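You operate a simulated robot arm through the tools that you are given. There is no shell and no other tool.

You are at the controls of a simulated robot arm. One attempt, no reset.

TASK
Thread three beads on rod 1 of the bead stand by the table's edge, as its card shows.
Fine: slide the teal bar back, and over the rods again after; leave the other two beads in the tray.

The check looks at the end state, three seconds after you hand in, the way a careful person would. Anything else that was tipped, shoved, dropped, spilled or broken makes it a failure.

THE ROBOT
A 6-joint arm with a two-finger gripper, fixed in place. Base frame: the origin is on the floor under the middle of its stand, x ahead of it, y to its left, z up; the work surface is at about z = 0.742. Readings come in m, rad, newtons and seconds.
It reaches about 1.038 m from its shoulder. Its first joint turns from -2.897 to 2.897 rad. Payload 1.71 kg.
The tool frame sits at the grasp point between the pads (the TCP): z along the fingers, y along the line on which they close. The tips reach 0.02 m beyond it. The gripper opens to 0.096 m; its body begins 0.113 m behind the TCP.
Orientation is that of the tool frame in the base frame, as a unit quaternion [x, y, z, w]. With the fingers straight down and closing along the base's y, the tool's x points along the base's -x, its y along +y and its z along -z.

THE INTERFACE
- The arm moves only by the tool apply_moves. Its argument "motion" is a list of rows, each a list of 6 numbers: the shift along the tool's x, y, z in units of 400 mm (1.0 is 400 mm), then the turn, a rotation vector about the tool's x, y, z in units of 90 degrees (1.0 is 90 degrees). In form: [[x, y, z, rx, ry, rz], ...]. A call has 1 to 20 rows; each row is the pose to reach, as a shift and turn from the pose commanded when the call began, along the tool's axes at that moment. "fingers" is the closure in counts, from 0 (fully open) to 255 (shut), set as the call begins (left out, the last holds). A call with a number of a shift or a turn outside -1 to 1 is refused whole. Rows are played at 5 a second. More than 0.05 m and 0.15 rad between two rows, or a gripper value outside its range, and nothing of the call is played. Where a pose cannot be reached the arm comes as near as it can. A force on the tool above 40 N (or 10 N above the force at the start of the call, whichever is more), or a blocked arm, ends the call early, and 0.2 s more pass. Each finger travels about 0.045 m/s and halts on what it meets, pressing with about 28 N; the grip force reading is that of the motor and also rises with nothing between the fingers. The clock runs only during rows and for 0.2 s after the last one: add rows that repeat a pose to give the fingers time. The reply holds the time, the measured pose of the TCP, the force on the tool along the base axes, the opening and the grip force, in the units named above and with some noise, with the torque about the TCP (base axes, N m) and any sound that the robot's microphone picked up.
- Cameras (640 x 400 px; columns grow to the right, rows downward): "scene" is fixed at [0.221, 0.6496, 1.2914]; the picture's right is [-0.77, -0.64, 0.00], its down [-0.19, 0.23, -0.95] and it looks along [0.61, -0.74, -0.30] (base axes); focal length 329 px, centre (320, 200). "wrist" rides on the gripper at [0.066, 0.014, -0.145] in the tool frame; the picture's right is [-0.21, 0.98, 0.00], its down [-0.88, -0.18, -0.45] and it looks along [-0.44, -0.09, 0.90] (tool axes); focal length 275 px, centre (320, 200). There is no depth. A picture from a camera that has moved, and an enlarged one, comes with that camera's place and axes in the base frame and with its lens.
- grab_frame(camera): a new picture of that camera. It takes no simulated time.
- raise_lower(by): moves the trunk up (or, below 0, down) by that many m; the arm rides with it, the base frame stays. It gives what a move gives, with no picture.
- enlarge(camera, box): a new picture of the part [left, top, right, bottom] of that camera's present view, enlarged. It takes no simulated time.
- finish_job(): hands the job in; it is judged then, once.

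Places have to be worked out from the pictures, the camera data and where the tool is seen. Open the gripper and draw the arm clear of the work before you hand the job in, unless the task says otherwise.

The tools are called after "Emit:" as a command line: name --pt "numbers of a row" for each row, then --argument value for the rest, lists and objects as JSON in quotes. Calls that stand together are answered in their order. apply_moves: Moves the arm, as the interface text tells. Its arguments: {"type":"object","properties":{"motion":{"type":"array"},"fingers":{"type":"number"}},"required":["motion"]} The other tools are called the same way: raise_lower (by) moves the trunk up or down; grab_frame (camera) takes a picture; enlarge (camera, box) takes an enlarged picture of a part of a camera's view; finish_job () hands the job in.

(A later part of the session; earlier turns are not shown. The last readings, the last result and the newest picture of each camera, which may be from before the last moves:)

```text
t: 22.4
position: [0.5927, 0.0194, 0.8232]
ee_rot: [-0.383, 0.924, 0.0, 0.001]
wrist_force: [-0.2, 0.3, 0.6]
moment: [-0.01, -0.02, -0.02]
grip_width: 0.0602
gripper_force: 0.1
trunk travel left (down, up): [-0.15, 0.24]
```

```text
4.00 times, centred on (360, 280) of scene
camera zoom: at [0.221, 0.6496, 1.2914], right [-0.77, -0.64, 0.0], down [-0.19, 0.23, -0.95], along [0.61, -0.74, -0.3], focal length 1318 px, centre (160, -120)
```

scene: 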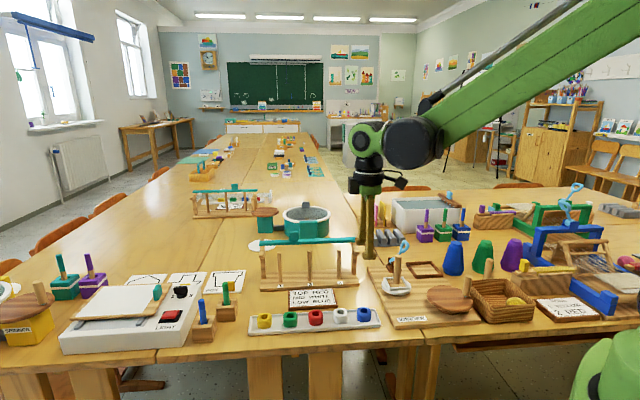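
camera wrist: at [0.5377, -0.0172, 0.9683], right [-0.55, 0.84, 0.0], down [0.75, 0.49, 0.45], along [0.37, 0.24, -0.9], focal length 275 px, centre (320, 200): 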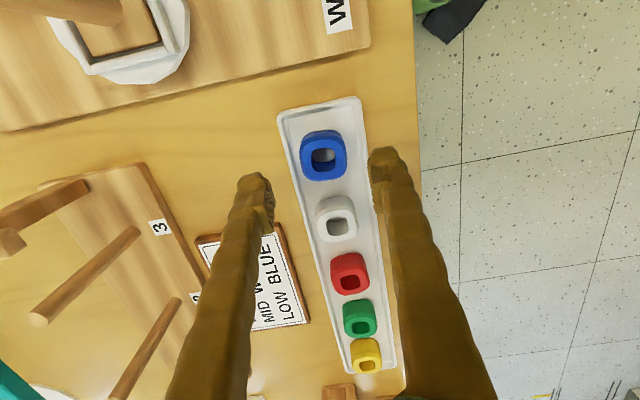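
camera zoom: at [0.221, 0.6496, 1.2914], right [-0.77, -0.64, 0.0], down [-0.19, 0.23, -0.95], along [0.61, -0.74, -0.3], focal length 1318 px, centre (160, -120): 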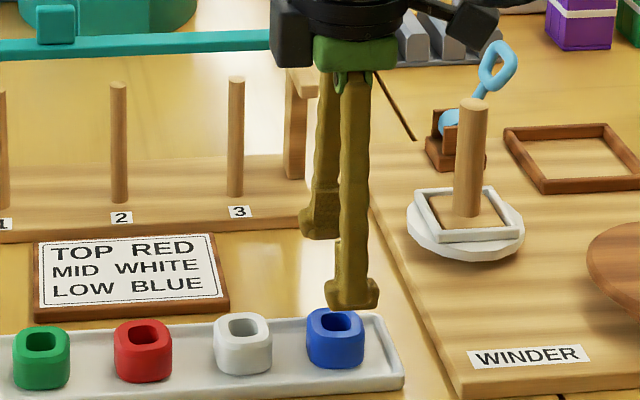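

I'll enlarge the wrist view to check the bead's centring between the fingertips.

Emit:
enlarge --camera "wrist" --box '[260, 115, 380, 205]'

```text
4.44 times, centred on (320, 160) of wrist
camera zoom: at [0.5377, -0.0172, 0.9683], right [-0.55, 0.84, 0.0], down [0.75, 0.49, 0.45], along [0.37, 0.24, -0.9], focal length 1224 px, centre (320, 378)
```

zoom: 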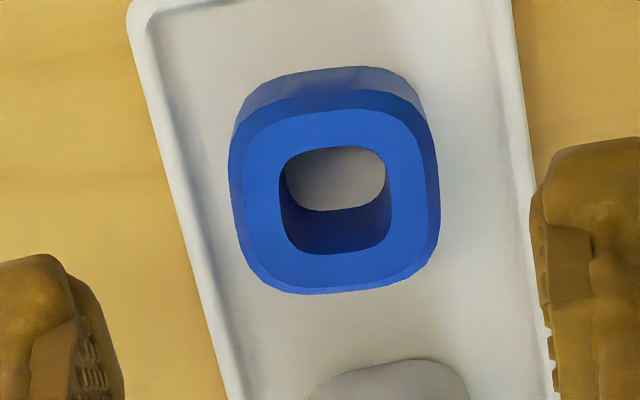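

Bead sits +3 mm in both tool x and y from the gripper axis. I'll correct that and lower to z≈0.777, keeping the tips just above the tray lip.

Emit:
apply_moves --pt "0.004 0.004 0.01 0 0 0" --pt "0.008 0.008 0.03 0 0 0" --pt "0.008 0.008 0.06 0 0 0" --pt "0.008 0.008 0.09 0 0 0" --pt "0.008 0.008 0.115 0 0 0" --pt "0.008 0.008 0.115 0 0 0"

Emit:
enlarge --camera "wrist" --box '[260, 130, 380, 220]'

Emit:
enlarge --camera "scene" --box '[320, 260, 400, 330]'

```text
t: 23.8
position: [0.5864, 0.0193, 0.7759]
ee_rot: [-0.383, 0.924, 0.0, 0.0]
wrist_force: [-0.8, 0.2, 0.2]
moment: [0.02, 0.02, -0.02]
grip_width: 0.0599
gripper_force: 0.0
trunk travel left (down, up): [-0.15, 0.24]
```

```text
4.44 times, centred on (320, 175) of wrist
camera zoom: at [0.5311, -0.0176, 0.9207], right [-0.55, 0.84, 0.0], down [0.75, 0.49, 0.45], along [0.37, 0.24, -0.9], focal length 1224 px, centre (320, 311)
```

zoom: 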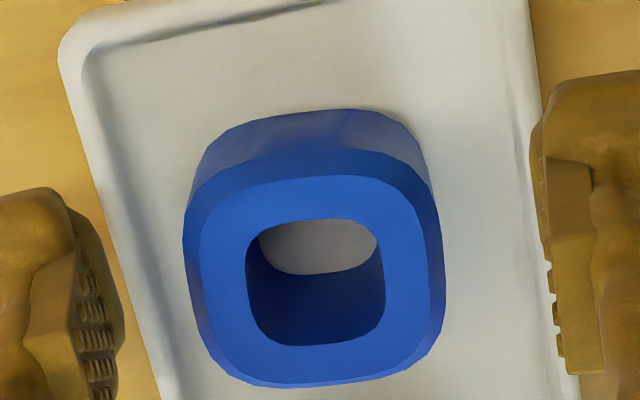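

```text
5.71 times, centred on (360, 295) of scene
camera zoom: at [0.221, 0.6496, 1.2914], right [-0.77, -0.64, 0.0], down [-0.19, 0.23, -0.95], along [0.61, -0.74, -0.3], focal length 1882 px, centre (91, -343)
```

zoom: 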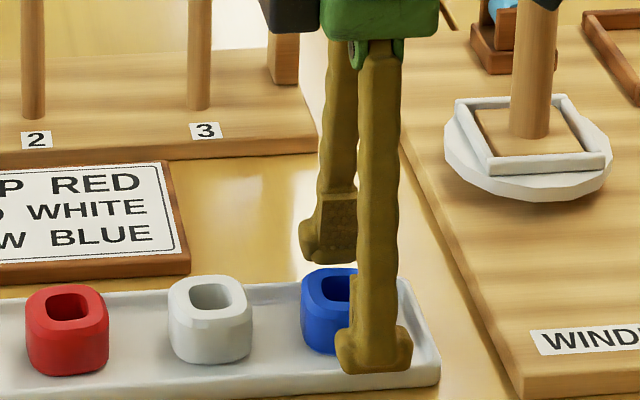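

Bead is now within 2 mm of the gripper axis. I'll make a small correction and close on it.

Emit:
apply_moves --pt "-0.005 -0.002 0 0 0 0" --pt "-0.005 -0.002 0 0 0 0"

Emit:
apply_moves --pt "0 0 0 0 0 0" --pt "0 0 0 0 0 0" --pt "0 0 0 0 0 0" --pt "0 0 0 0 0 0" --fingers 210

Emit:
enlarge --camera "wrist" --box '[260, 130, 380, 220]'

Emit:
enlarge --camera "scene" --box '[320, 260, 400, 330]'

```text
t: 24.4
position: [0.589, 0.0211, 0.7749]
ee_rot: [-0.383, 0.924, 0.0, 0.0]
wrist_force: [0.1, 0.3, -1.2]
moment: [-0.02, -0.01, -0.02]
grip_width: 0.0599
gripper_force: 0.0
trunk travel left (down, up): [-0.15, 0.24]
```

```text
t: 25.4
position: [0.5895, 0.0209, 0.7758]
ee_rot: [-0.382, 0.924, 0.001, 0.0]
wrist_force: [0.0, -0.2, 0.4]
moment: [-0.03, 0.05, -0.02]
grip_width: 0.0336
gripper_force: 27.3
trunk travel left (down, up): [-0.15, 0.24]
```

```text
4.44 times, centred on (320, 175) of wrist
camera zoom: at [0.5329, -0.0163, 0.921], right [-0.55, 0.84, 0.0], down [0.75, 0.49, 0.45], along [0.37, 0.24, -0.9], focal length 1224 px, centre (320, 311)
```

zoom: 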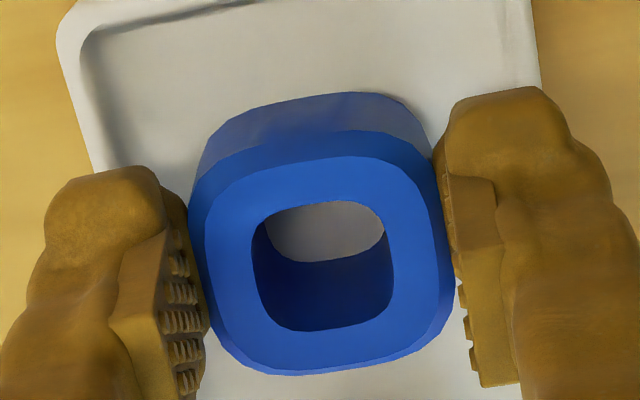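

```text
5.71 times, centred on (360, 295) of scene
camera zoom: at [0.221, 0.6496, 1.2914], right [-0.77, -0.64, 0.0], down [-0.19, 0.23, -0.95], along [0.61, -0.74, -0.3], focal length 1882 px, centre (91, -343)
```

zoom: 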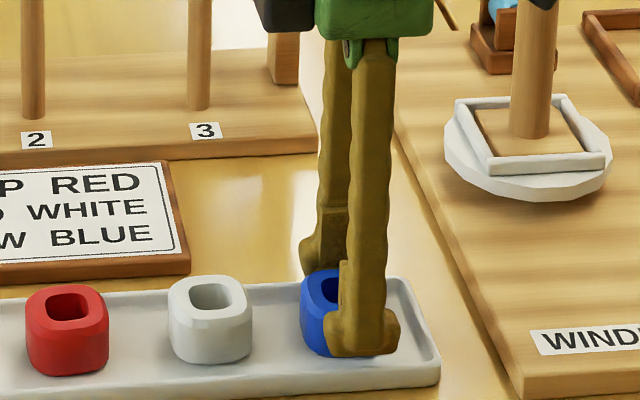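

Blue is gripped (33.6 mm, 27 N) with the hole centred on the gripper axis. I'll lift straight up and check it stays held.

Emit:
apply_moves --pt "0 0 -0.02 0 0 0" --pt "0 0 -0.06 0 0 0" --pt "0 0 -0.13 0 0 0" --pt "0 0 -0.21 0 0 0" --pt "0 0 -0.29 0 0 0" --pt "0 0 -0.37 0 0 0" --pt "0 0 -0.44 0 0 0" --pt "0 0 -0.44 0 0 0"

Emit:
grab_frame --camera "wrist"

Emit:
enlarge --camera "scene" --box '[320, 180, 400, 330]'

```text
t: 27.2
position: [0.5896, 0.0235, 0.9506]
ee_rot: [-0.383, 0.924, -0.001, -0.001]
wrist_force: [-0.4, -0.4, 0.1]
moment: [-0.01, -0.04, 0.0]
grip_width: 0.0336
gripper_force: 28.4
trunk travel left (down, up): [-0.15, 0.24]
```

```text
taken
camera wrist: at [0.5347, -0.0135, 1.096], right [-0.55, 0.84, 0.0], down [0.75, 0.49, 0.45], along [0.37, 0.24, -0.9], focal length 275 px, centre (320, 200)
```

wrist: 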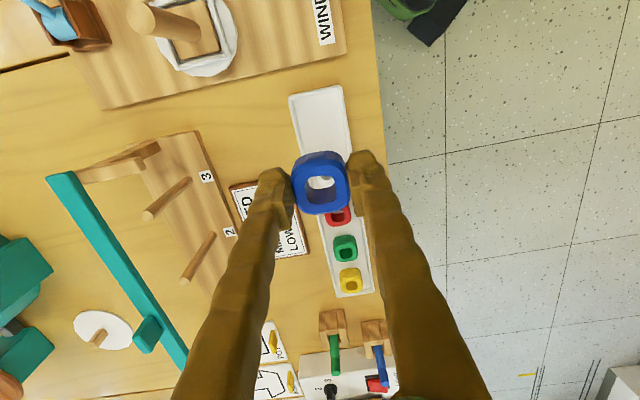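

```text
2.67 times, centred on (360, 255) of scene
camera zoom: at [0.221, 0.6496, 1.2914], right [-0.77, -0.64, 0.0], down [-0.19, 0.23, -0.95], along [0.61, -0.74, -0.3], focal length 878 px, centre (213, 53)
```

zoom: 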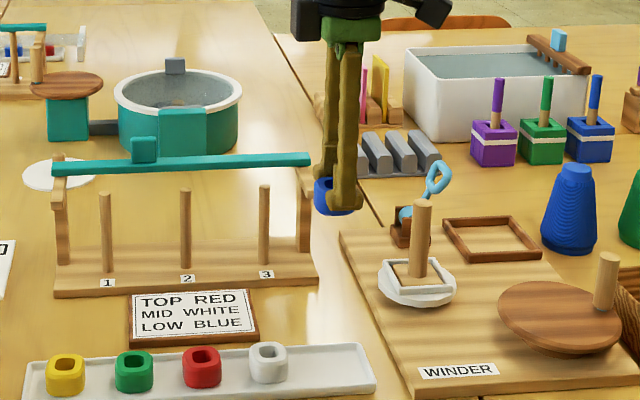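

Blue is firmly held. I'll carry it at this height to above rod 1, estimated (0.873, 0.044).

Emit:
apply_moves --pt "-0.0672 -0.058 0 0 0 0" --pt "-0.1344 -0.116 0 0 0 0" --pt "-0.2016 -0.1739 0 0 0 0" --pt "-0.2688 -0.2319 0 0 0 0" --pt "-0.336 -0.2899 0 0 0 0" --pt "-0.4032 -0.3479 0 0 0 0" --pt "-0.4704 -0.4059 0 0 0 0" --pt "-0.5375 -0.4638 0 0 0 0" --pt "-0.5375 -0.4638 0 0 0 0"

Emit:
grab_frame --camera "wrist"

Emit:
enlarge --camera "wrist" --box '[260, 80, 380, 200]'

Emit:
enlarge --camera "scene" --box '[240, 200, 340, 300]'

```text
t: 29.2
position: [0.873, 0.0445, 0.952]
ee_rot: [-0.382, 0.924, 0.0, 0.0]
wrist_force: [0.3, -0.2, -0.5]
moment: [-0.01, 0.02, -0.01]
grip_width: 0.0335
gripper_force: 28.9
trunk travel left (down, up): [-0.15, 0.24]
```

```text
taken
camera wrist: at [0.8169, 0.0068, 1.0979], right [-0.55, 0.84, 0.0], down [0.75, 0.49, 0.44], along [0.37, 0.24, -0.9], focal length 275 px, centre (320, 200)
```

wrist: 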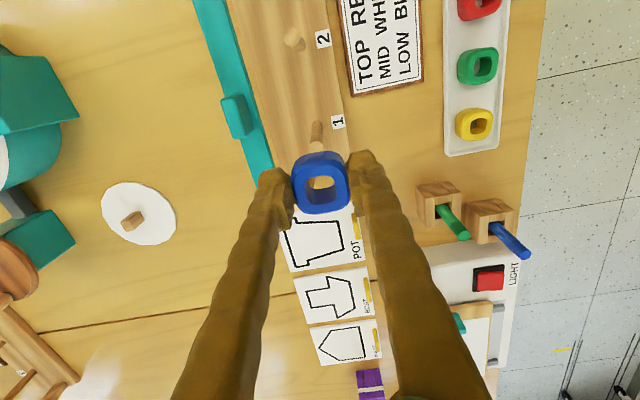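

```text
3.33 times, centred on (320, 140) of wrist
camera zoom: at [0.8169, 0.0068, 1.0979], right [-0.55, 0.84, 0.0], down [0.75, 0.49, 0.44], along [0.37, 0.24, -0.9], focal length 918 px, centre (320, 400)
```

zoom: 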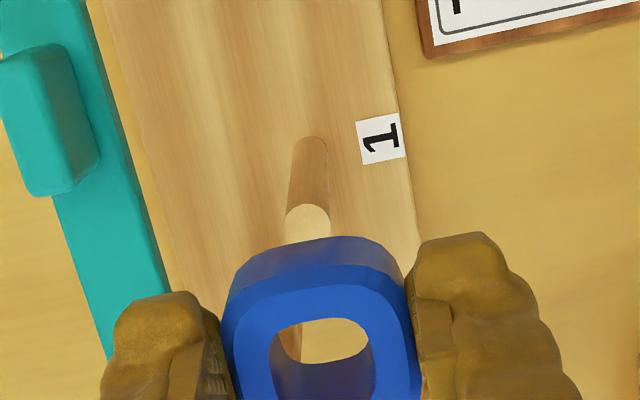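

```text
4.00 times, centred on (290, 250) of scene
camera zoom: at [0.221, 0.6496, 1.2914], right [-0.77, -0.64, 0.0], down [-0.19, 0.23, -0.95], along [0.61, -0.74, -0.3], focal length 1318 px, centre (440, 0)
```

zoom: 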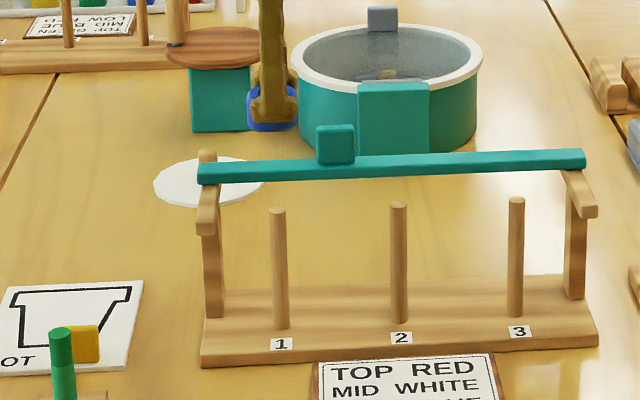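

Rod 1 lies about (−1, −3.6) mm from the gripper axis in tool x/y. With this finger direction, the back finger would pass only ~5 mm from the bar. I'll turn the wrist 90° so the fingers close along the row, which leaves more room at the rail, and stay at height.

Emit:
apply_moves --pt "-0.0002 -0.0007 0 0 0 0.0833" --pt "-0.0004 -0.0015 0 0 0 0.1667" --pt "-0.0006 -0.0022 0 0 0 0.25" --pt "-0.0008 -0.003 0 0 0 0.3333" --pt "-0.001 -0.0037 0 0 0 0.4167" --pt "-0.0012 -0.0045 0 0 0 0.5" --pt "-0.0014 -0.0052 0 0 0 0.5833" --pt "-0.0016 -0.006 0 0 0 0.6667" --pt "-0.0018 -0.0067 0 0 0 0.75" --pt "-0.002 -0.0075 0 0 0 0.8333" --pt "-0.0022 -0.0082 0 0 0 0.9167" --pt "-0.0025 -0.009 0 0 0 1.0" --pt "-0.0025 -0.009 0 0 0 1.0"

Emit:
grab_frame --camera "wrist"

Emit:
enlarge --camera "wrist" --box '[260, 80, 380, 200]'

Emit:
enlarge --camera "scene" --box '[240, 200, 340, 300]'

```text
t: 32.0
position: [0.8747, 0.0404, 0.9507]
ee_rot: [0.384, 0.923, 0.0, 0.0]
wrist_force: [0.2, 0.6, -0.8]
moment: [0.0, -0.03, -0.03]
grip_width: 0.0332
gripper_force: 28.4
trunk travel left (down, up): [-0.15, 0.24]
```

```text
taken
camera wrist: at [0.8387, 0.0955, 1.0972], right [0.84, 0.55, 0.0], down [0.49, -0.75, 0.44], along [0.24, -0.37, -0.9], focal length 275 px, centre (320, 200)
```

wrist: 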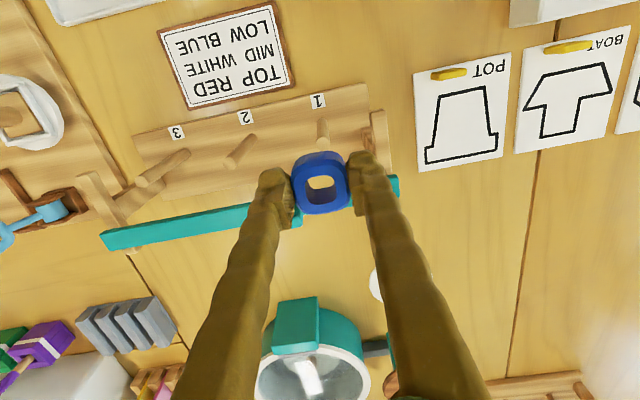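

```text
3.33 times, centred on (320, 140) of wrist
camera zoom: at [0.8387, 0.0955, 1.0972], right [0.84, 0.55, 0.0], down [0.49, -0.75, 0.44], along [0.24, -0.37, -0.9], focal length 918 px, centre (320, 400)
```

zoom: 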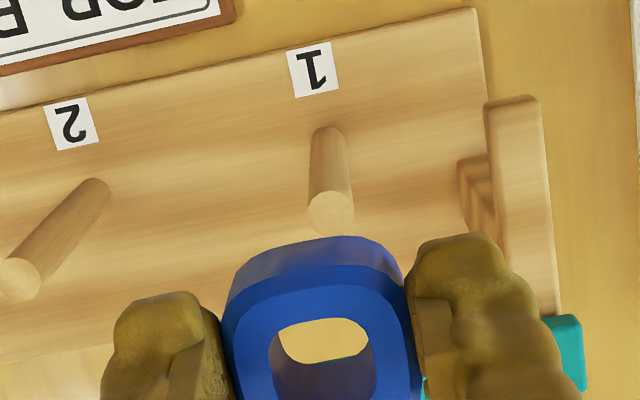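

```text
4.00 times, centred on (290, 250) of scene
camera zoom: at [0.221, 0.6496, 1.2914], right [-0.77, -0.64, 0.0], down [-0.19, 0.23, -0.95], along [0.61, -0.74, -0.3], focal length 1318 px, centre (440, 0)
```

zoom: 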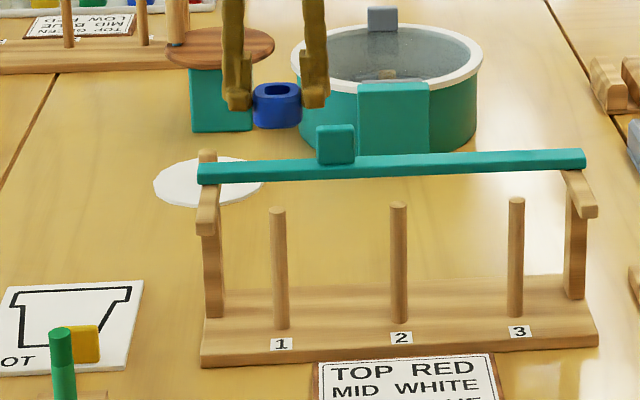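

With the new orientation the rail clearance is good. The rod is at (+1.6, +3.4) mm from the gripper axis, so I'll correct and lower so the bead's underside is ~15 mm above the rod top.

Emit:
apply_moves --pt "0.002 0.004 0.02 0 0 0" --pt "0.004 0.0085 0.05 0 0 0" --pt "0.004 0.0085 0.08 0 0 0" --pt "0.004 0.0085 0.11 0 0 0" --pt "0.004 0.0085 0.135 0 0 0" --pt "0.004 0.0085 0.135 0 0 0"

Emit:
enlarge --camera "wrist" --box '[260, 90, 380, 220]'

Emit:
enlarge --camera "scene" --box '[250, 220, 310, 280]'

```text
t: 33.4
position: [0.8769, 0.0444, 0.8973]
ee_rot: [0.383, 0.924, 0.0, 0.0]
wrist_force: [-0.1, 0.5, 0.4]
moment: [-0.03, 0.01, -0.03]
grip_width: 0.0336
gripper_force: 27.6
trunk travel left (down, up): [-0.15, 0.24]
```

```text
3.08 times, centred on (320, 155) of wrist
camera zoom: at [0.8411, 0.1001, 1.043], right [0.84, 0.55, 0.0], down [0.49, -0.75, 0.44], along [0.24, -0.37, -0.9], focal length 847 px, centre (320, 338)
```

zoom: 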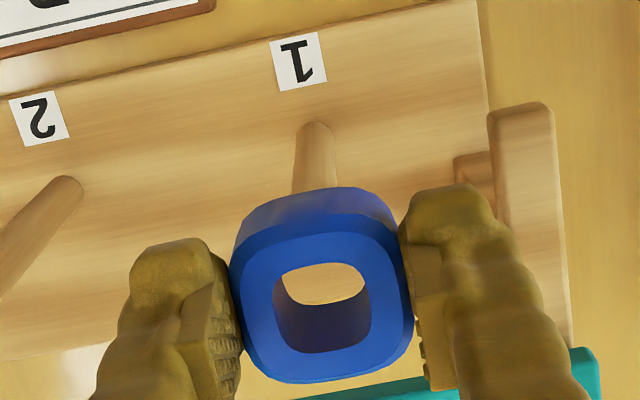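

```text
6.67 times, centred on (280, 250) of scene
camera zoom: at [0.221, 0.6496, 1.2914], right [-0.77, -0.64, 0.0], down [-0.19, 0.23, -0.95], along [0.61, -0.74, -0.3], focal length 2196 px, centre (587, -133)
```

zoom: 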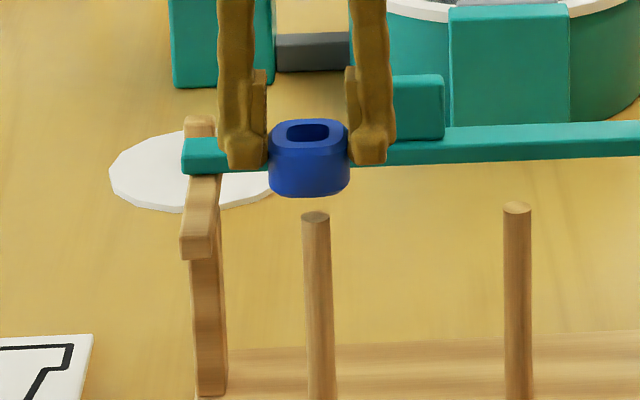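

Both views agree that the bead is ~2 mm too far toward the rail and ~1 mm too far forward of the rod. I'll correct this and recheck before threading.

Emit:
apply_moves --pt "-0.0028 -0.0048 0.005 0 0 0" --pt "-0.0028 -0.0048 0.01 0 0 0" --pt "-0.0028 -0.0048 0.01 0 0 0"

Emit:
enlarge --camera "wrist" --box '[260, 90, 380, 220]'

Emit:
enlarge --camera "scene" --box '[250, 220, 310, 280]'

```text
t: 34.2
position: [0.8765, 0.0428, 0.8943]
ee_rot: [0.383, 0.924, -0.001, 0.0]
wrist_force: [-0.3, -0.3, -0.3]
moment: [-0.01, -0.01, 0.0]
grip_width: 0.0332
gripper_force: 28.0
trunk travel left (down, up): [-0.15, 0.24]
```

```text
3.08 times, centred on (320, 155) of wrist
camera zoom: at [0.841, 0.0983, 1.0397], right [0.84, 0.55, 0.0], down [0.49, -0.75, 0.44], along [0.24, -0.37, -0.9], focal length 847 px, centre (320, 338)
```

zoom: 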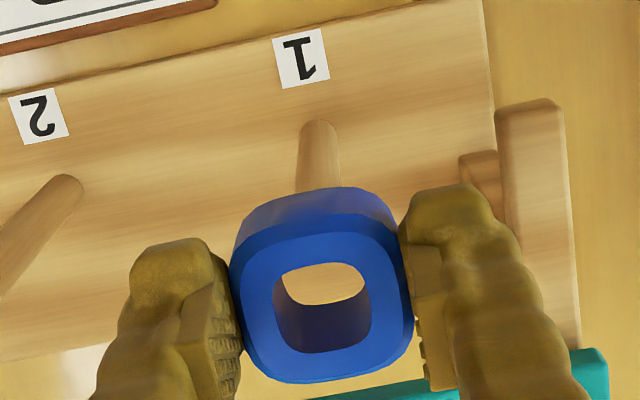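

```text
6.67 times, centred on (280, 250) of scene
camera zoom: at [0.221, 0.6496, 1.2914], right [-0.77, -0.64, 0.0], down [-0.19, 0.23, -0.95], along [0.61, -0.74, -0.3], focal length 2196 px, centre (587, -133)
```

zoom: 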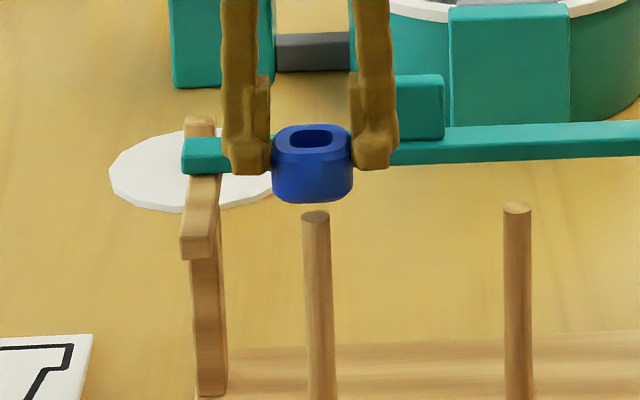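

Alignment is now within ~1 mm in both views. I'll lower slowly so the rod just enters the hole, then check forces.

Emit:
apply_moves --pt "0.001 0 0.015 0 0 0" --pt "0.001 0 0.03 0 0 0" --pt "0.001 0 0.045 0 0 0" --pt "0.001 0 0.06 0 0 0" --pt "0.001 0 0.06 0 0 0"

Emit:
enlarge --camera "wrist" --box '[260, 90, 380, 220]'

Emit:
enlarge --camera "scene" --box '[250, 220, 310, 280]'

```text
t: 35.4
position: [0.8762, 0.0441, 0.8707]
ee_rot: [0.382, 0.924, 0.0, 0.0]
wrist_force: [0.0, 0.3, 0.3]
moment: [-0.02, 0.01, 0.0]
grip_width: 0.0334
gripper_force: 28.0
trunk travel left (down, up): [-0.15, 0.24]
```

```text
3.08 times, centred on (320, 155) of wrist
camera zoom: at [0.8395, 0.098, 1.0159], right [0.84, 0.55, 0.0], down [0.49, -0.75, 0.44], along [0.24, -0.37, -0.9], focal length 847 px, centre (320, 338)
```

zoom: 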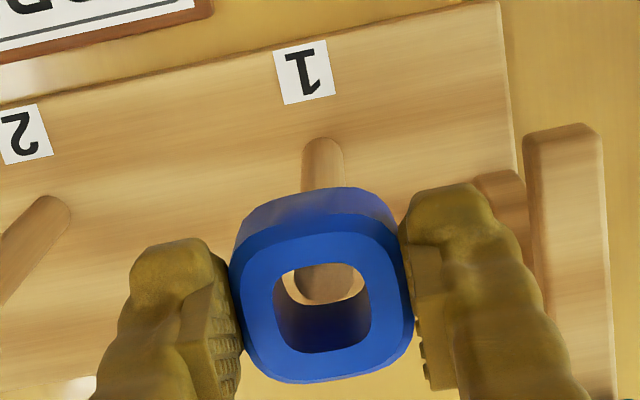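

```text
6.67 times, centred on (280, 250) of scene
camera zoom: at [0.221, 0.6496, 1.2914], right [-0.77, -0.64, 0.0], down [-0.19, 0.23, -0.95], along [0.61, -0.74, -0.3], focal length 2196 px, centre (587, -133)
```

zoom: 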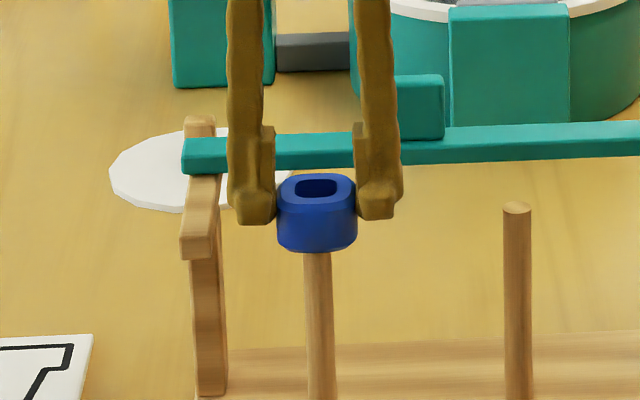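

The rod tip is visible inside the hole and forces are nil, so it's threaded. I'll continue lowering, watching the finger's clearance to the post.

Emit:
apply_moves --pt "0 0.001 0.025 0 0 0" --pt "-0.001 0.002 0.05 0 0 0" --pt "-0.001 0.002 0.075 0 0 0" --pt "-0.001 0.002 0.1 0 0 0" --pt "-0.001 0.002 0.125 0 0 0" --pt "-0.001 0.002 0.15 0 0 0" --pt "-0.001 0.002 0.17 0 0 0" --pt "-0.001 0.002 0.17 0 0 0"

Emit:
enlarge --camera "wrist" --box '[240, 90, 400, 240]'

Emit:
enlarge --camera "scene" --box '[245, 215, 325, 295]'

```text
t: 37.2
position: [0.8765, 0.0421, 0.8019]
ee_rot: [0.382, 0.924, 0.0, 0.0]
wrist_force: [0.1, -0.2, -0.2]
moment: [-0.03, 0.02, 0.02]
grip_width: 0.0333
gripper_force: 28.3
trunk travel left (down, up): [-0.15, 0.24]
```

```text
2.67 times, centred on (320, 165) of wrist
camera zoom: at [0.8399, 0.0974, 0.9477], right [0.84, 0.55, 0.0], down [0.49, -0.75, 0.44], along [0.24, -0.37, -0.9], focal length 734 px, centre (320, 293)
```

zoom: 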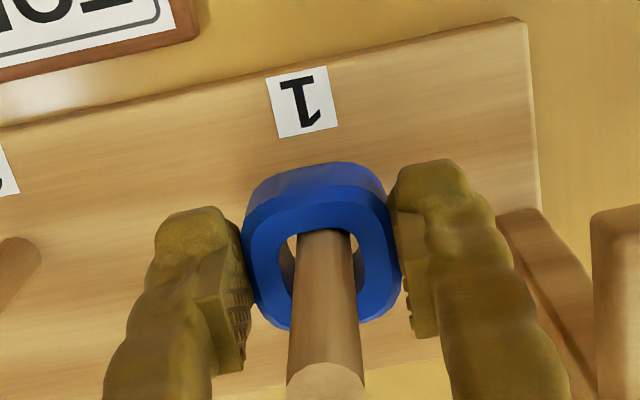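

```text
5.00 times, centred on (285, 255) of scene
camera zoom: at [0.221, 0.6496, 1.2914], right [-0.77, -0.64, 0.0], down [-0.19, 0.23, -0.95], along [0.61, -0.74, -0.3], focal length 1647 px, centre (495, -75)
```

zoom: 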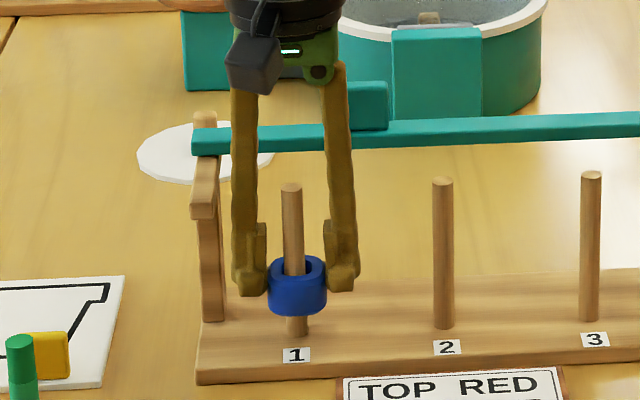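

Clear on both sides. I'll lower another ~11 mm so the bead sits just above the base, then open the fingers slightly.

Emit:
apply_moves --pt "0 0 0.01 0 0 0" --pt "0 0 0.02 0 0 0" --pt "0 0 0.0275 0 0 0" --pt "0 0 0.0275 0 0 0"

Emit:
apply_moves --pt "0 0 0 0 0 0" --pt "0 0 0 0 0 0" --pt "0 0 0 0 0 0" --fingers 145

Emit:
enlarge --camera "wrist" --box '[240, 90, 400, 240]'

Emit:
enlarge --camera "scene" --box '[245, 215, 325, 295]'

```text
t: 38.2
position: [0.8779, 0.0427, 0.7911]
ee_rot: [0.383, 0.924, 0.0, 0.0]
wrist_force: [-0.4, 0.5, -0.2]
moment: [0.0, 0.03, 0.03]
grip_width: 0.0334
gripper_force: 28.1
trunk travel left (down, up): [-0.15, 0.24]
```

```text
t: 39.0
position: [0.8767, 0.0433, 0.7919]
ee_rot: [0.383, 0.924, 0.0, -0.001]
wrist_force: [0.1, 0.3, 0.0]
moment: [-0.04, 0.02, -0.02]
grip_width: 0.0415
gripper_force: 0.0
trunk travel left (down, up): [-0.15, 0.24]
```

```text
2.67 times, centred on (320, 165) of wrist
camera zoom: at [0.8404, 0.0981, 0.9371], right [0.84, 0.55, 0.0], down [0.49, -0.75, 0.44], along [0.24, -0.37, -0.9], focal length 734 px, centre (320, 293)
```

zoom: 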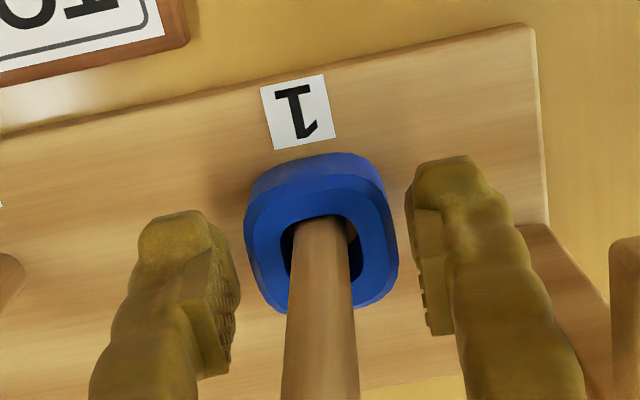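

```text
5.00 times, centred on (285, 255) of scene
camera zoom: at [0.221, 0.6496, 1.2914], right [-0.77, -0.64, 0.0], down [-0.19, 0.23, -0.95], along [0.61, -0.74, -0.3], focal length 1647 px, centre (495, -75)
```

zoom: 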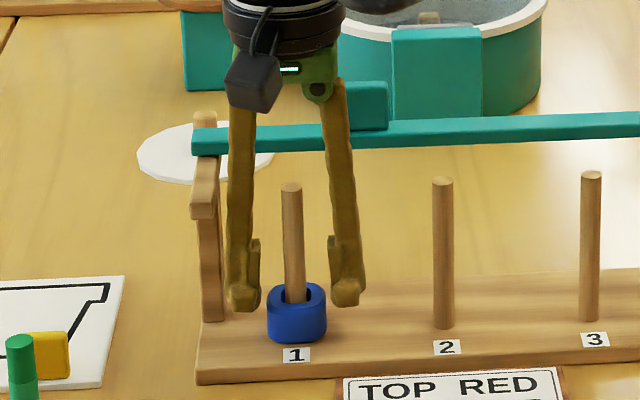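

Blue rests at the bottom of rod 1. I'll raise straight up clear of the rod.

Emit:
apply_moves --pt "0 0 -0.03 0 0 0" --pt "0 0 -0.08 0 0 0" --pt "0 0 -0.14 0 0 0" --pt "0 0 -0.2 0 0 0" --pt "0 0 -0.27 0 0 0" --pt "0 0 -0.34 0 0 0" --pt "0 0 -0.42 0 0 0" --pt "0 0 -0.42 0 0 0"

Emit:
enlarge --camera "scene" --box '[240, 200, 400, 340]'

```text
t: 40.8
position: [0.8729, 0.0421, 0.9599]
ee_rot: [0.382, 0.924, 0.0, 0.0]
wrist_force: [-0.4, 0.1, 0.5]
moment: [0.03, -0.03, 0.01]
grip_width: 0.0415
gripper_force: 0.0
trunk travel left (down, up): [-0.15, 0.24]
```

```text
2.86 times, centred on (320, 270) of scene
camera zoom: at [0.221, 0.6496, 1.2914], right [-0.77, -0.64, 0.0], down [-0.19, 0.23, -0.95], along [0.61, -0.74, -0.3], focal length 941 px, centre (320, 0)
```

zoom: 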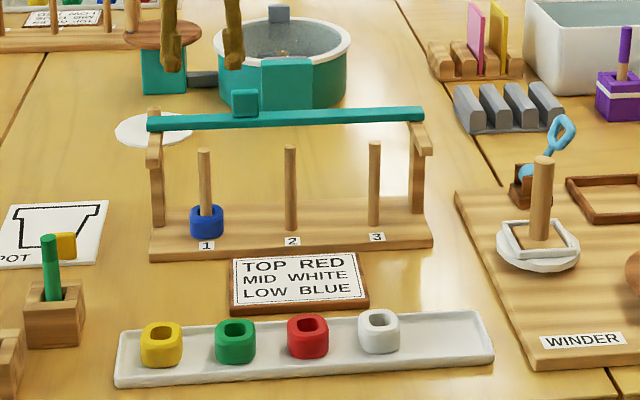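

Blue is in place and nothing else was disturbed. I'll turn back 90° while traveling to above the white bead, est. (0.633, 0.064).

Emit:
apply_moves --pt "0.0385 -0.032 0 0 0 -0.0833" --pt "0.0771 -0.0641 0 0 0 -0.1667" --pt "0.1156 -0.0961 0 0 0 -0.25" --pt "0.1542 -0.1282 0 0 0 -0.3333" --pt "0.1927 -0.1602 0 0 0 -0.4167" --pt "0.2313 -0.1923 0 0 0 -0.5" --pt "0.2698 -0.2243 0 0 0 -0.5833" --pt "0.3083 -0.2563 0 0 0 -0.6667" --pt "0.3469 -0.2884 0 0 0 -0.75" --pt "0.3854 -0.3204 0 0 0 -0.8333" --pt "0.424 -0.3525 0 0 0 -0.9167" --pt "0.4625 -0.3845 0.02 0 0 -1.0" --pt "0.4625 -0.3845 0.02 0 0 -1.0" --fingers 96

Emit:
grab_frame --camera "wrist"

Emit:
enlarge --camera "wrist" --box '[260, 80, 380, 170]'

```text
t: 43.6
position: [0.6344, 0.0646, 0.9514]
ee_rot: [-0.383, 0.924, 0.0, -0.001]
wrist_force: [-0.4, -0.6, -1.0]
moment: [0.04, -0.03, 0.02]
grip_width: 0.0597
gripper_force: 0.1
trunk travel left (down, up): [-0.15, 0.24]
```

```text
taken
camera wrist: at [0.5796, 0.0261, 1.0972], right [-0.55, 0.84, 0.0], down [0.75, 0.49, 0.45], along [0.37, 0.24, -0.9], focal length 275 px, centre (320, 200)
```

wrist: 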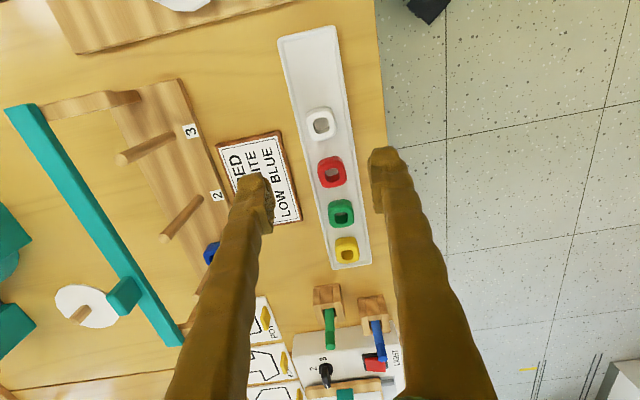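

```text
4.44 times, centred on (320, 125) of wrist
camera zoom: at [0.5796, 0.0261, 1.0972], right [-0.55, 0.84, 0.0], down [0.75, 0.49, 0.45], along [0.37, 0.24, -0.9], focal length 1224 px, centre (320, 533)
```

zoom: 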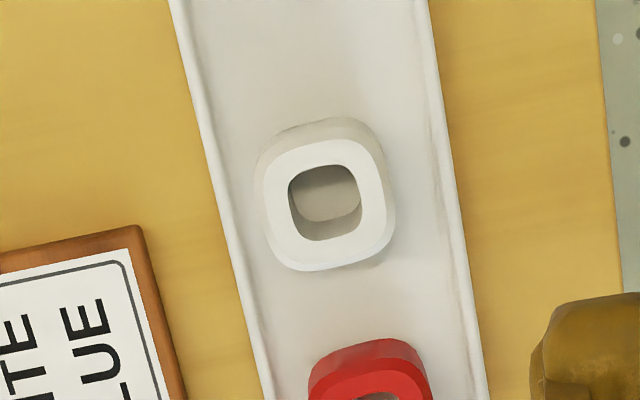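

White is offset by about +1.9 mm in both tool axes. I'll correct and lower to z≈0.823 for a final check.

Emit:
apply_moves --pt "0.002 0.002 0.06 0 0 0" --pt "0.0047 0.0047 0.13 0 0 0" --pt "0.0047 0.0047 0.2 0 0 0" --pt "0.0047 0.0047 0.27 0 0 0" --pt "0.0047 0.0047 0.32 0 0 0" --pt "0.0047 0.0047 0.32 0 0 0"

Emit:
enlarge --camera "wrist" --box '[260, 115, 380, 205]'

Emit:
enlarge --camera "scene" --box '[300, 240, 400, 330]'

```text
t: 45.0
position: [0.6332, 0.0645, 0.8226]
ee_rot: [-0.382, 0.924, -0.001, 0.0]
wrist_force: [0.2, -0.4, 0.6]
moment: [0.0, 0.03, 0.03]
grip_width: 0.0598
gripper_force: 0.0
trunk travel left (down, up): [-0.15, 0.24]
```

```text
4.44 times, centred on (320, 160) of wrist
camera zoom: at [0.5773, 0.0274, 0.9684], right [-0.55, 0.84, 0.0], down [0.75, 0.49, 0.45], along [0.37, 0.24, -0.9], focal length 1224 px, centre (320, 378)
```

zoom: 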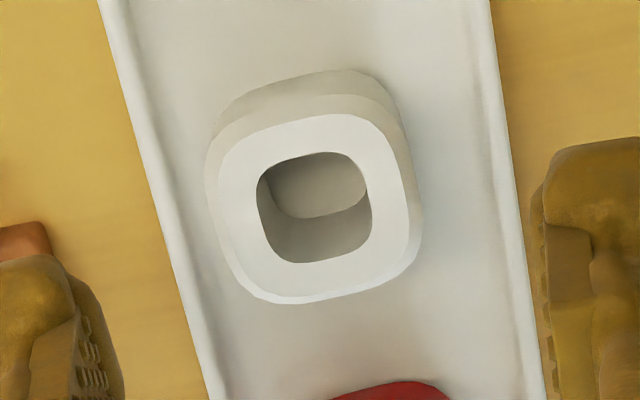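

```text
4.44 times, centred on (350, 285) of scene
camera zoom: at [0.221, 0.6496, 1.2914], right [-0.77, -0.64, 0.0], down [-0.19, 0.23, -0.95], along [0.61, -0.74, -0.3], focal length 1464 px, centre (187, -178)
```

zoom: 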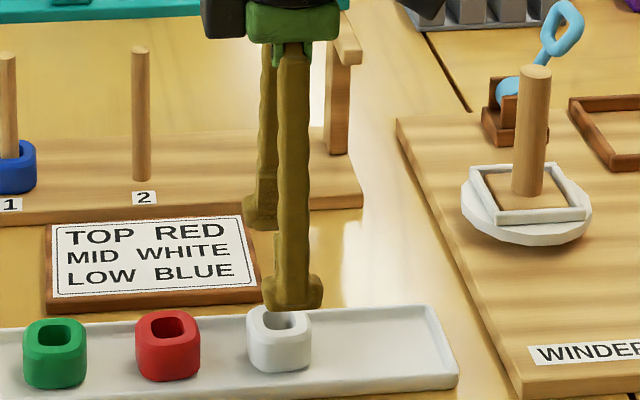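

White is within 2 mm. To keep the back finger away from the card's frame I'll narrow the opening to ~50 mm while correcting and lowering to grip height.

Emit:
apply_moves --pt "0.0045 -0.0015 0 0 0 0" --pt "0.0045 -0.0015 0.02 0 0 0" --pt "0.0045 -0.0015 0.05 0 0 0" --pt "0.0045 -0.0015 0.085 0 0 0" --pt "0.0045 -0.0015 0.1165 0 0 0" --pt "0.0045 -0.0015 0.1165 0 0 0" --fingers 122

Emit:
enlarge --camera "wrist" --box '[240, 130, 400, 250]'

Emit:
enlarge --camera "scene" --box '[300, 250, 400, 330]'

```text
t: 46.4
position: [0.6344, 0.0632, 0.7778]
ee_rot: [-0.382, 0.924, 0.0, -0.001]
wrist_force: [-0.2, -0.4, -1.1]
moment: [-0.01, 0.02, 0.03]
grip_width: 0.0501
gripper_force: 0.0
trunk travel left (down, up): [-0.15, 0.24]
```

```text
3.33 times, centred on (320, 190) of wrist
camera zoom: at [0.5782, 0.0263, 0.923], right [-0.55, 0.84, 0.0], down [0.75, 0.49, 0.45], along [0.37, 0.24, -0.9], focal length 918 px, centre (320, 233)
```

zoom: 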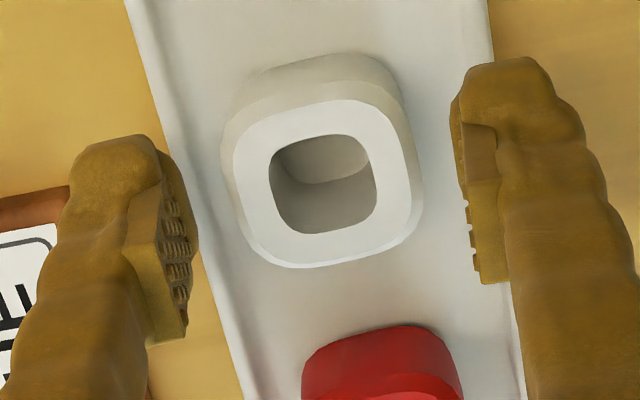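

```text
5.00 times, centred on (350, 290) of scene
camera zoom: at [0.221, 0.6496, 1.2914], right [-0.77, -0.64, 0.0], down [-0.19, 0.23, -0.95], along [0.61, -0.74, -0.3], focal length 1647 px, centre (170, -250)
```

zoom: 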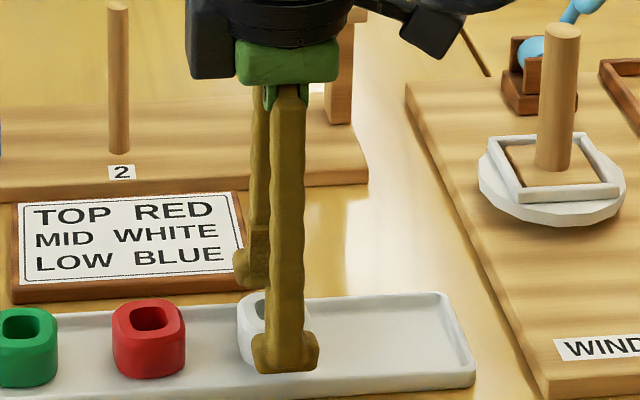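

White is +2.4 mm along tool x still; I'll shift that and close on it.

Emit:
apply_moves --pt "0.006 0.0025 0.004 0 0 0" --pt "0.006 0.0025 0.004 0 0 0"

Emit:
apply_moves --pt "0 0 0 0 0 0" --pt "0 0 0 0 0 0" --pt "0 0 0 0 0 0" --pt "0 0 0 0 0 0" --fingers 210

Emit:
enlarge --camera "wrist" --box '[260, 130, 380, 220]'

Emit:
enlarge --camera "scene" --box '[300, 250, 400, 330]'

```text
t: 47.0
position: [0.6308, 0.0614, 0.7765]
ee_rot: [-0.382, 0.924, 0.0, 0.0]
wrist_force: [0.8, 0.1, 0.3]
moment: [-0.04, -0.03, 0.01]
grip_width: 0.0499
gripper_force: 0.0
trunk travel left (down, up): [-0.15, 0.24]
```

```text
t: 48.0
position: [0.6318, 0.0626, 0.7753]
ee_rot: [-0.383, 0.924, 0.0, -0.001]
wrist_force: [0.2, 0.5, 0.6]
moment: [0.02, 0.0, -0.02]
grip_width: 0.0335
gripper_force: 27.8
trunk travel left (down, up): [-0.15, 0.24]
```

```text
4.44 times, centred on (320, 175) of wrist
camera zoom: at [0.5759, 0.0247, 0.9209], right [-0.55, 0.84, 0.0], down [0.75, 0.49, 0.45], along [0.37, 0.24, -0.9], focal length 1224 px, centre (320, 311)
```

zoom: 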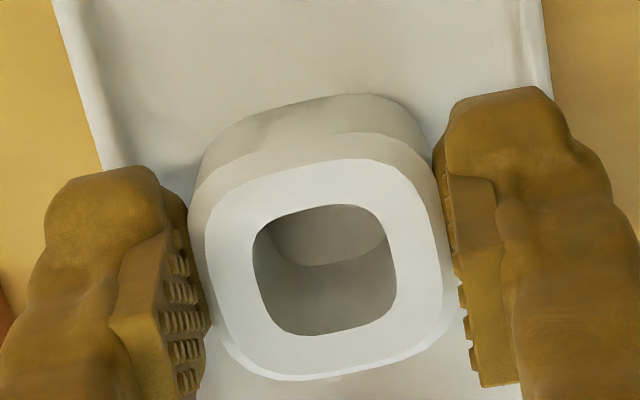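

```text
5.00 times, centred on (350, 290) of scene
camera zoom: at [0.221, 0.6496, 1.2914], right [-0.77, -0.64, 0.0], down [-0.19, 0.23, -0.95], along [0.61, -0.74, -0.3], focal length 1647 px, centre (170, -250)
```

zoom: 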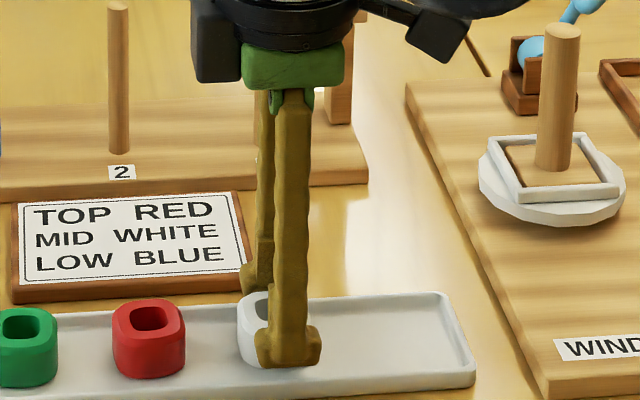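

White is gripped (33.5 mm, 28 N) with its hole on the gripper axis. Lifting straight up.

Emit:
apply_moves --pt "0 0 -0.02 0 0 0" --pt "0 0 -0.06 0 0 0" --pt "0 0 -0.13 0 0 0" --pt "0 0 -0.21 0 0 0" --pt "0 0 -0.29 0 0 0" --pt "0 0 -0.37 0 0 0" --pt "0 0 -0.45 0 0 0" --pt "0 0 -0.46 0 0 0"

Emit:
grab_frame --camera "scene"

```text
t: 49.8
position: [0.6308, 0.0618, 0.9596]
ee_rot: [-0.383, 0.924, 0.0, -0.001]
wrist_force: [-0.7, 0.0, 0.0]
moment: [0.0, 0.0, 0.02]
grip_width: 0.0334
gripper_force: 28.0
trunk travel left (down, up): [-0.15, 0.24]
```

```text
taken
```

scene: 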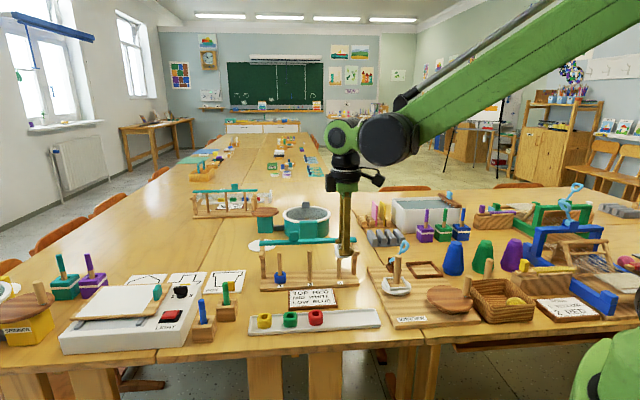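

White is lifted cleanly. I'll carry it to rod 1 (0.8767, 0.0430) while turning the fingers to the row direction.

Emit:
apply_moves --pt "-0.0335 -0.0389 0 0 0 0.0833" --pt "-0.067 -0.0779 0 0 0 0.1667" --pt "-0.1004 -0.1168 0 0 0 0.25" --pt "-0.1339 -0.1558 0 0 0 0.3333" --pt "-0.1674 -0.1947 0 0 0 0.4167" --pt "-0.2009 -0.2337 0 0 0 0.5" --pt "-0.2344 -0.2726 0 0 0 0.5833" --pt "-0.2679 -0.3115 0 0 0 0.6667" --pt "-0.3013 -0.3505 0 0 0 0.75" --pt "-0.3348 -0.3894 0 0 0 0.8333" --pt "-0.3683 -0.4284 0 0 0 0.9167" --pt "-0.4018 -0.4673 0 0 0 1.0" --pt "-0.4018 -0.4673 0 0 0 1.0"

Emit:
enlarge --camera "wrist" --box '[260, 80, 380, 210]'

Emit:
enlarge --camera "scene" --box '[240, 200, 340, 300]'

```text
t: 52.6
position: [0.8765, 0.0423, 0.9596]
ee_rot: [0.383, 0.924, -0.001, 0.0]
wrist_force: [0.6, 0.1, -0.9]
moment: [0.02, 0.0, 0.02]
grip_width: 0.0333
gripper_force: 27.8
trunk travel left (down, up): [-0.15, 0.24]
```

```text
3.08 times, centred on (320, 145) of wrist
camera zoom: at [0.8404, 0.0979, 1.1044], right [0.84, 0.55, 0.0], down [0.49, -0.75, 0.44], along [0.24, -0.37, -0.9], focal length 847 px, centre (320, 369)
```

zoom: 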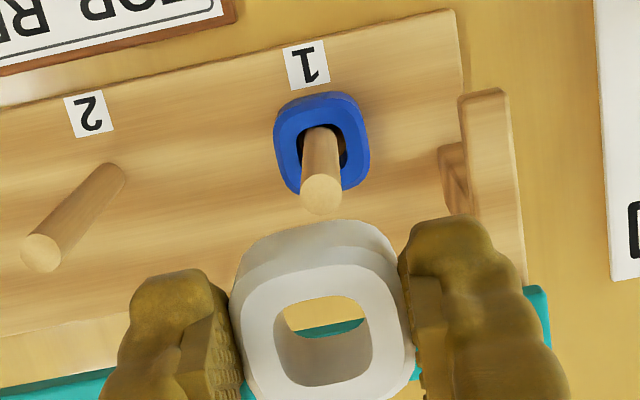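

```text
4.00 times, centred on (290, 250) of scene
camera zoom: at [0.221, 0.6496, 1.2914], right [-0.77, -0.64, 0.0], down [-0.19, 0.23, -0.95], along [0.61, -0.74, -0.3], focal length 1318 px, centre (440, 0)
```

zoom: 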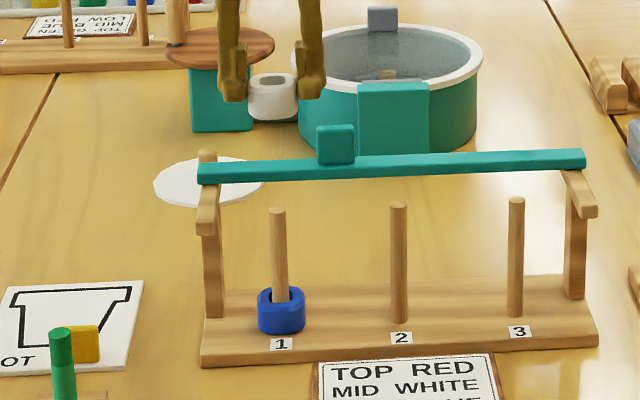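

Alignment is already within ~0.5 mm. I'll lower to just above the rod and verify in both views.

Emit:
apply_moves --pt "0 0 0.04 0 0 0" --pt "-0.001 0.0005 0.08 0 0 0" --pt "-0.001 0.0005 0.12 0 0 0" --pt "-0.001 0.0005 0.16 0 0 0" --pt "-0.001 0.0005 0.16 0 0 0"

Emit:
enlarge --camera "wrist" --box '[260, 90, 380, 220]'

Emit:
enlarge --camera "scene" --box '[250, 220, 310, 280]'

```text
t: 53.8
position: [0.8784, 0.0428, 0.8927]
ee_rot: [0.382, 0.924, -0.001, 0.0]
wrist_force: [0.5, 0.7, -0.3]
moment: [-0.01, 0.04, 0.02]
grip_width: 0.0334
gripper_force: 27.5
trunk travel left (down, up): [-0.15, 0.24]
```

```text
3.08 times, centred on (320, 155) of wrist
camera zoom: at [0.8422, 0.0978, 1.0389], right [0.84, 0.55, 0.0], down [0.49, -0.75, 0.44], along [0.24, -0.37, -0.9], focal length 847 px, centre (320, 338)
```

zoom: 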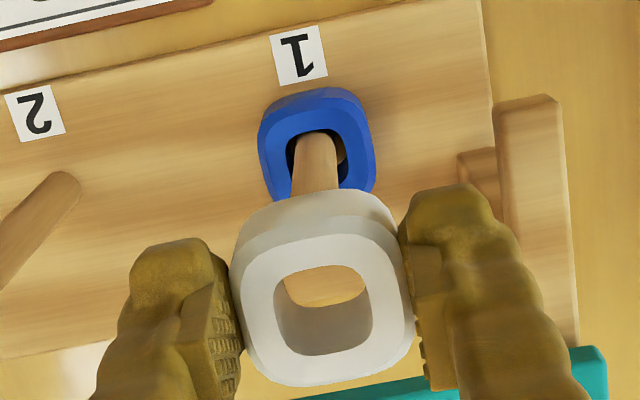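

```text
6.67 times, centred on (280, 250) of scene
camera zoom: at [0.221, 0.6496, 1.2914], right [-0.77, -0.64, 0.0], down [-0.19, 0.23, -0.95], along [0.61, -0.74, -0.3], focal length 2196 px, centre (587, -133)
```

zoom: 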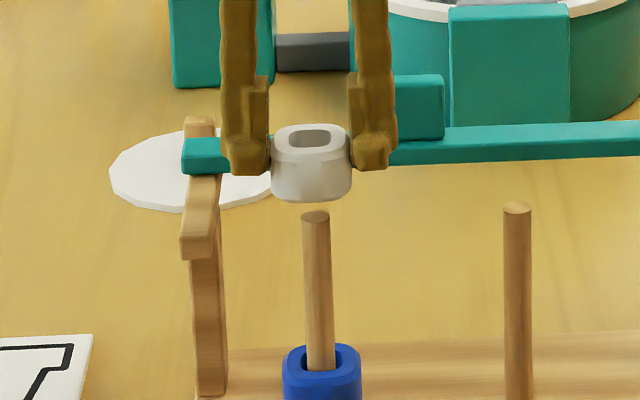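

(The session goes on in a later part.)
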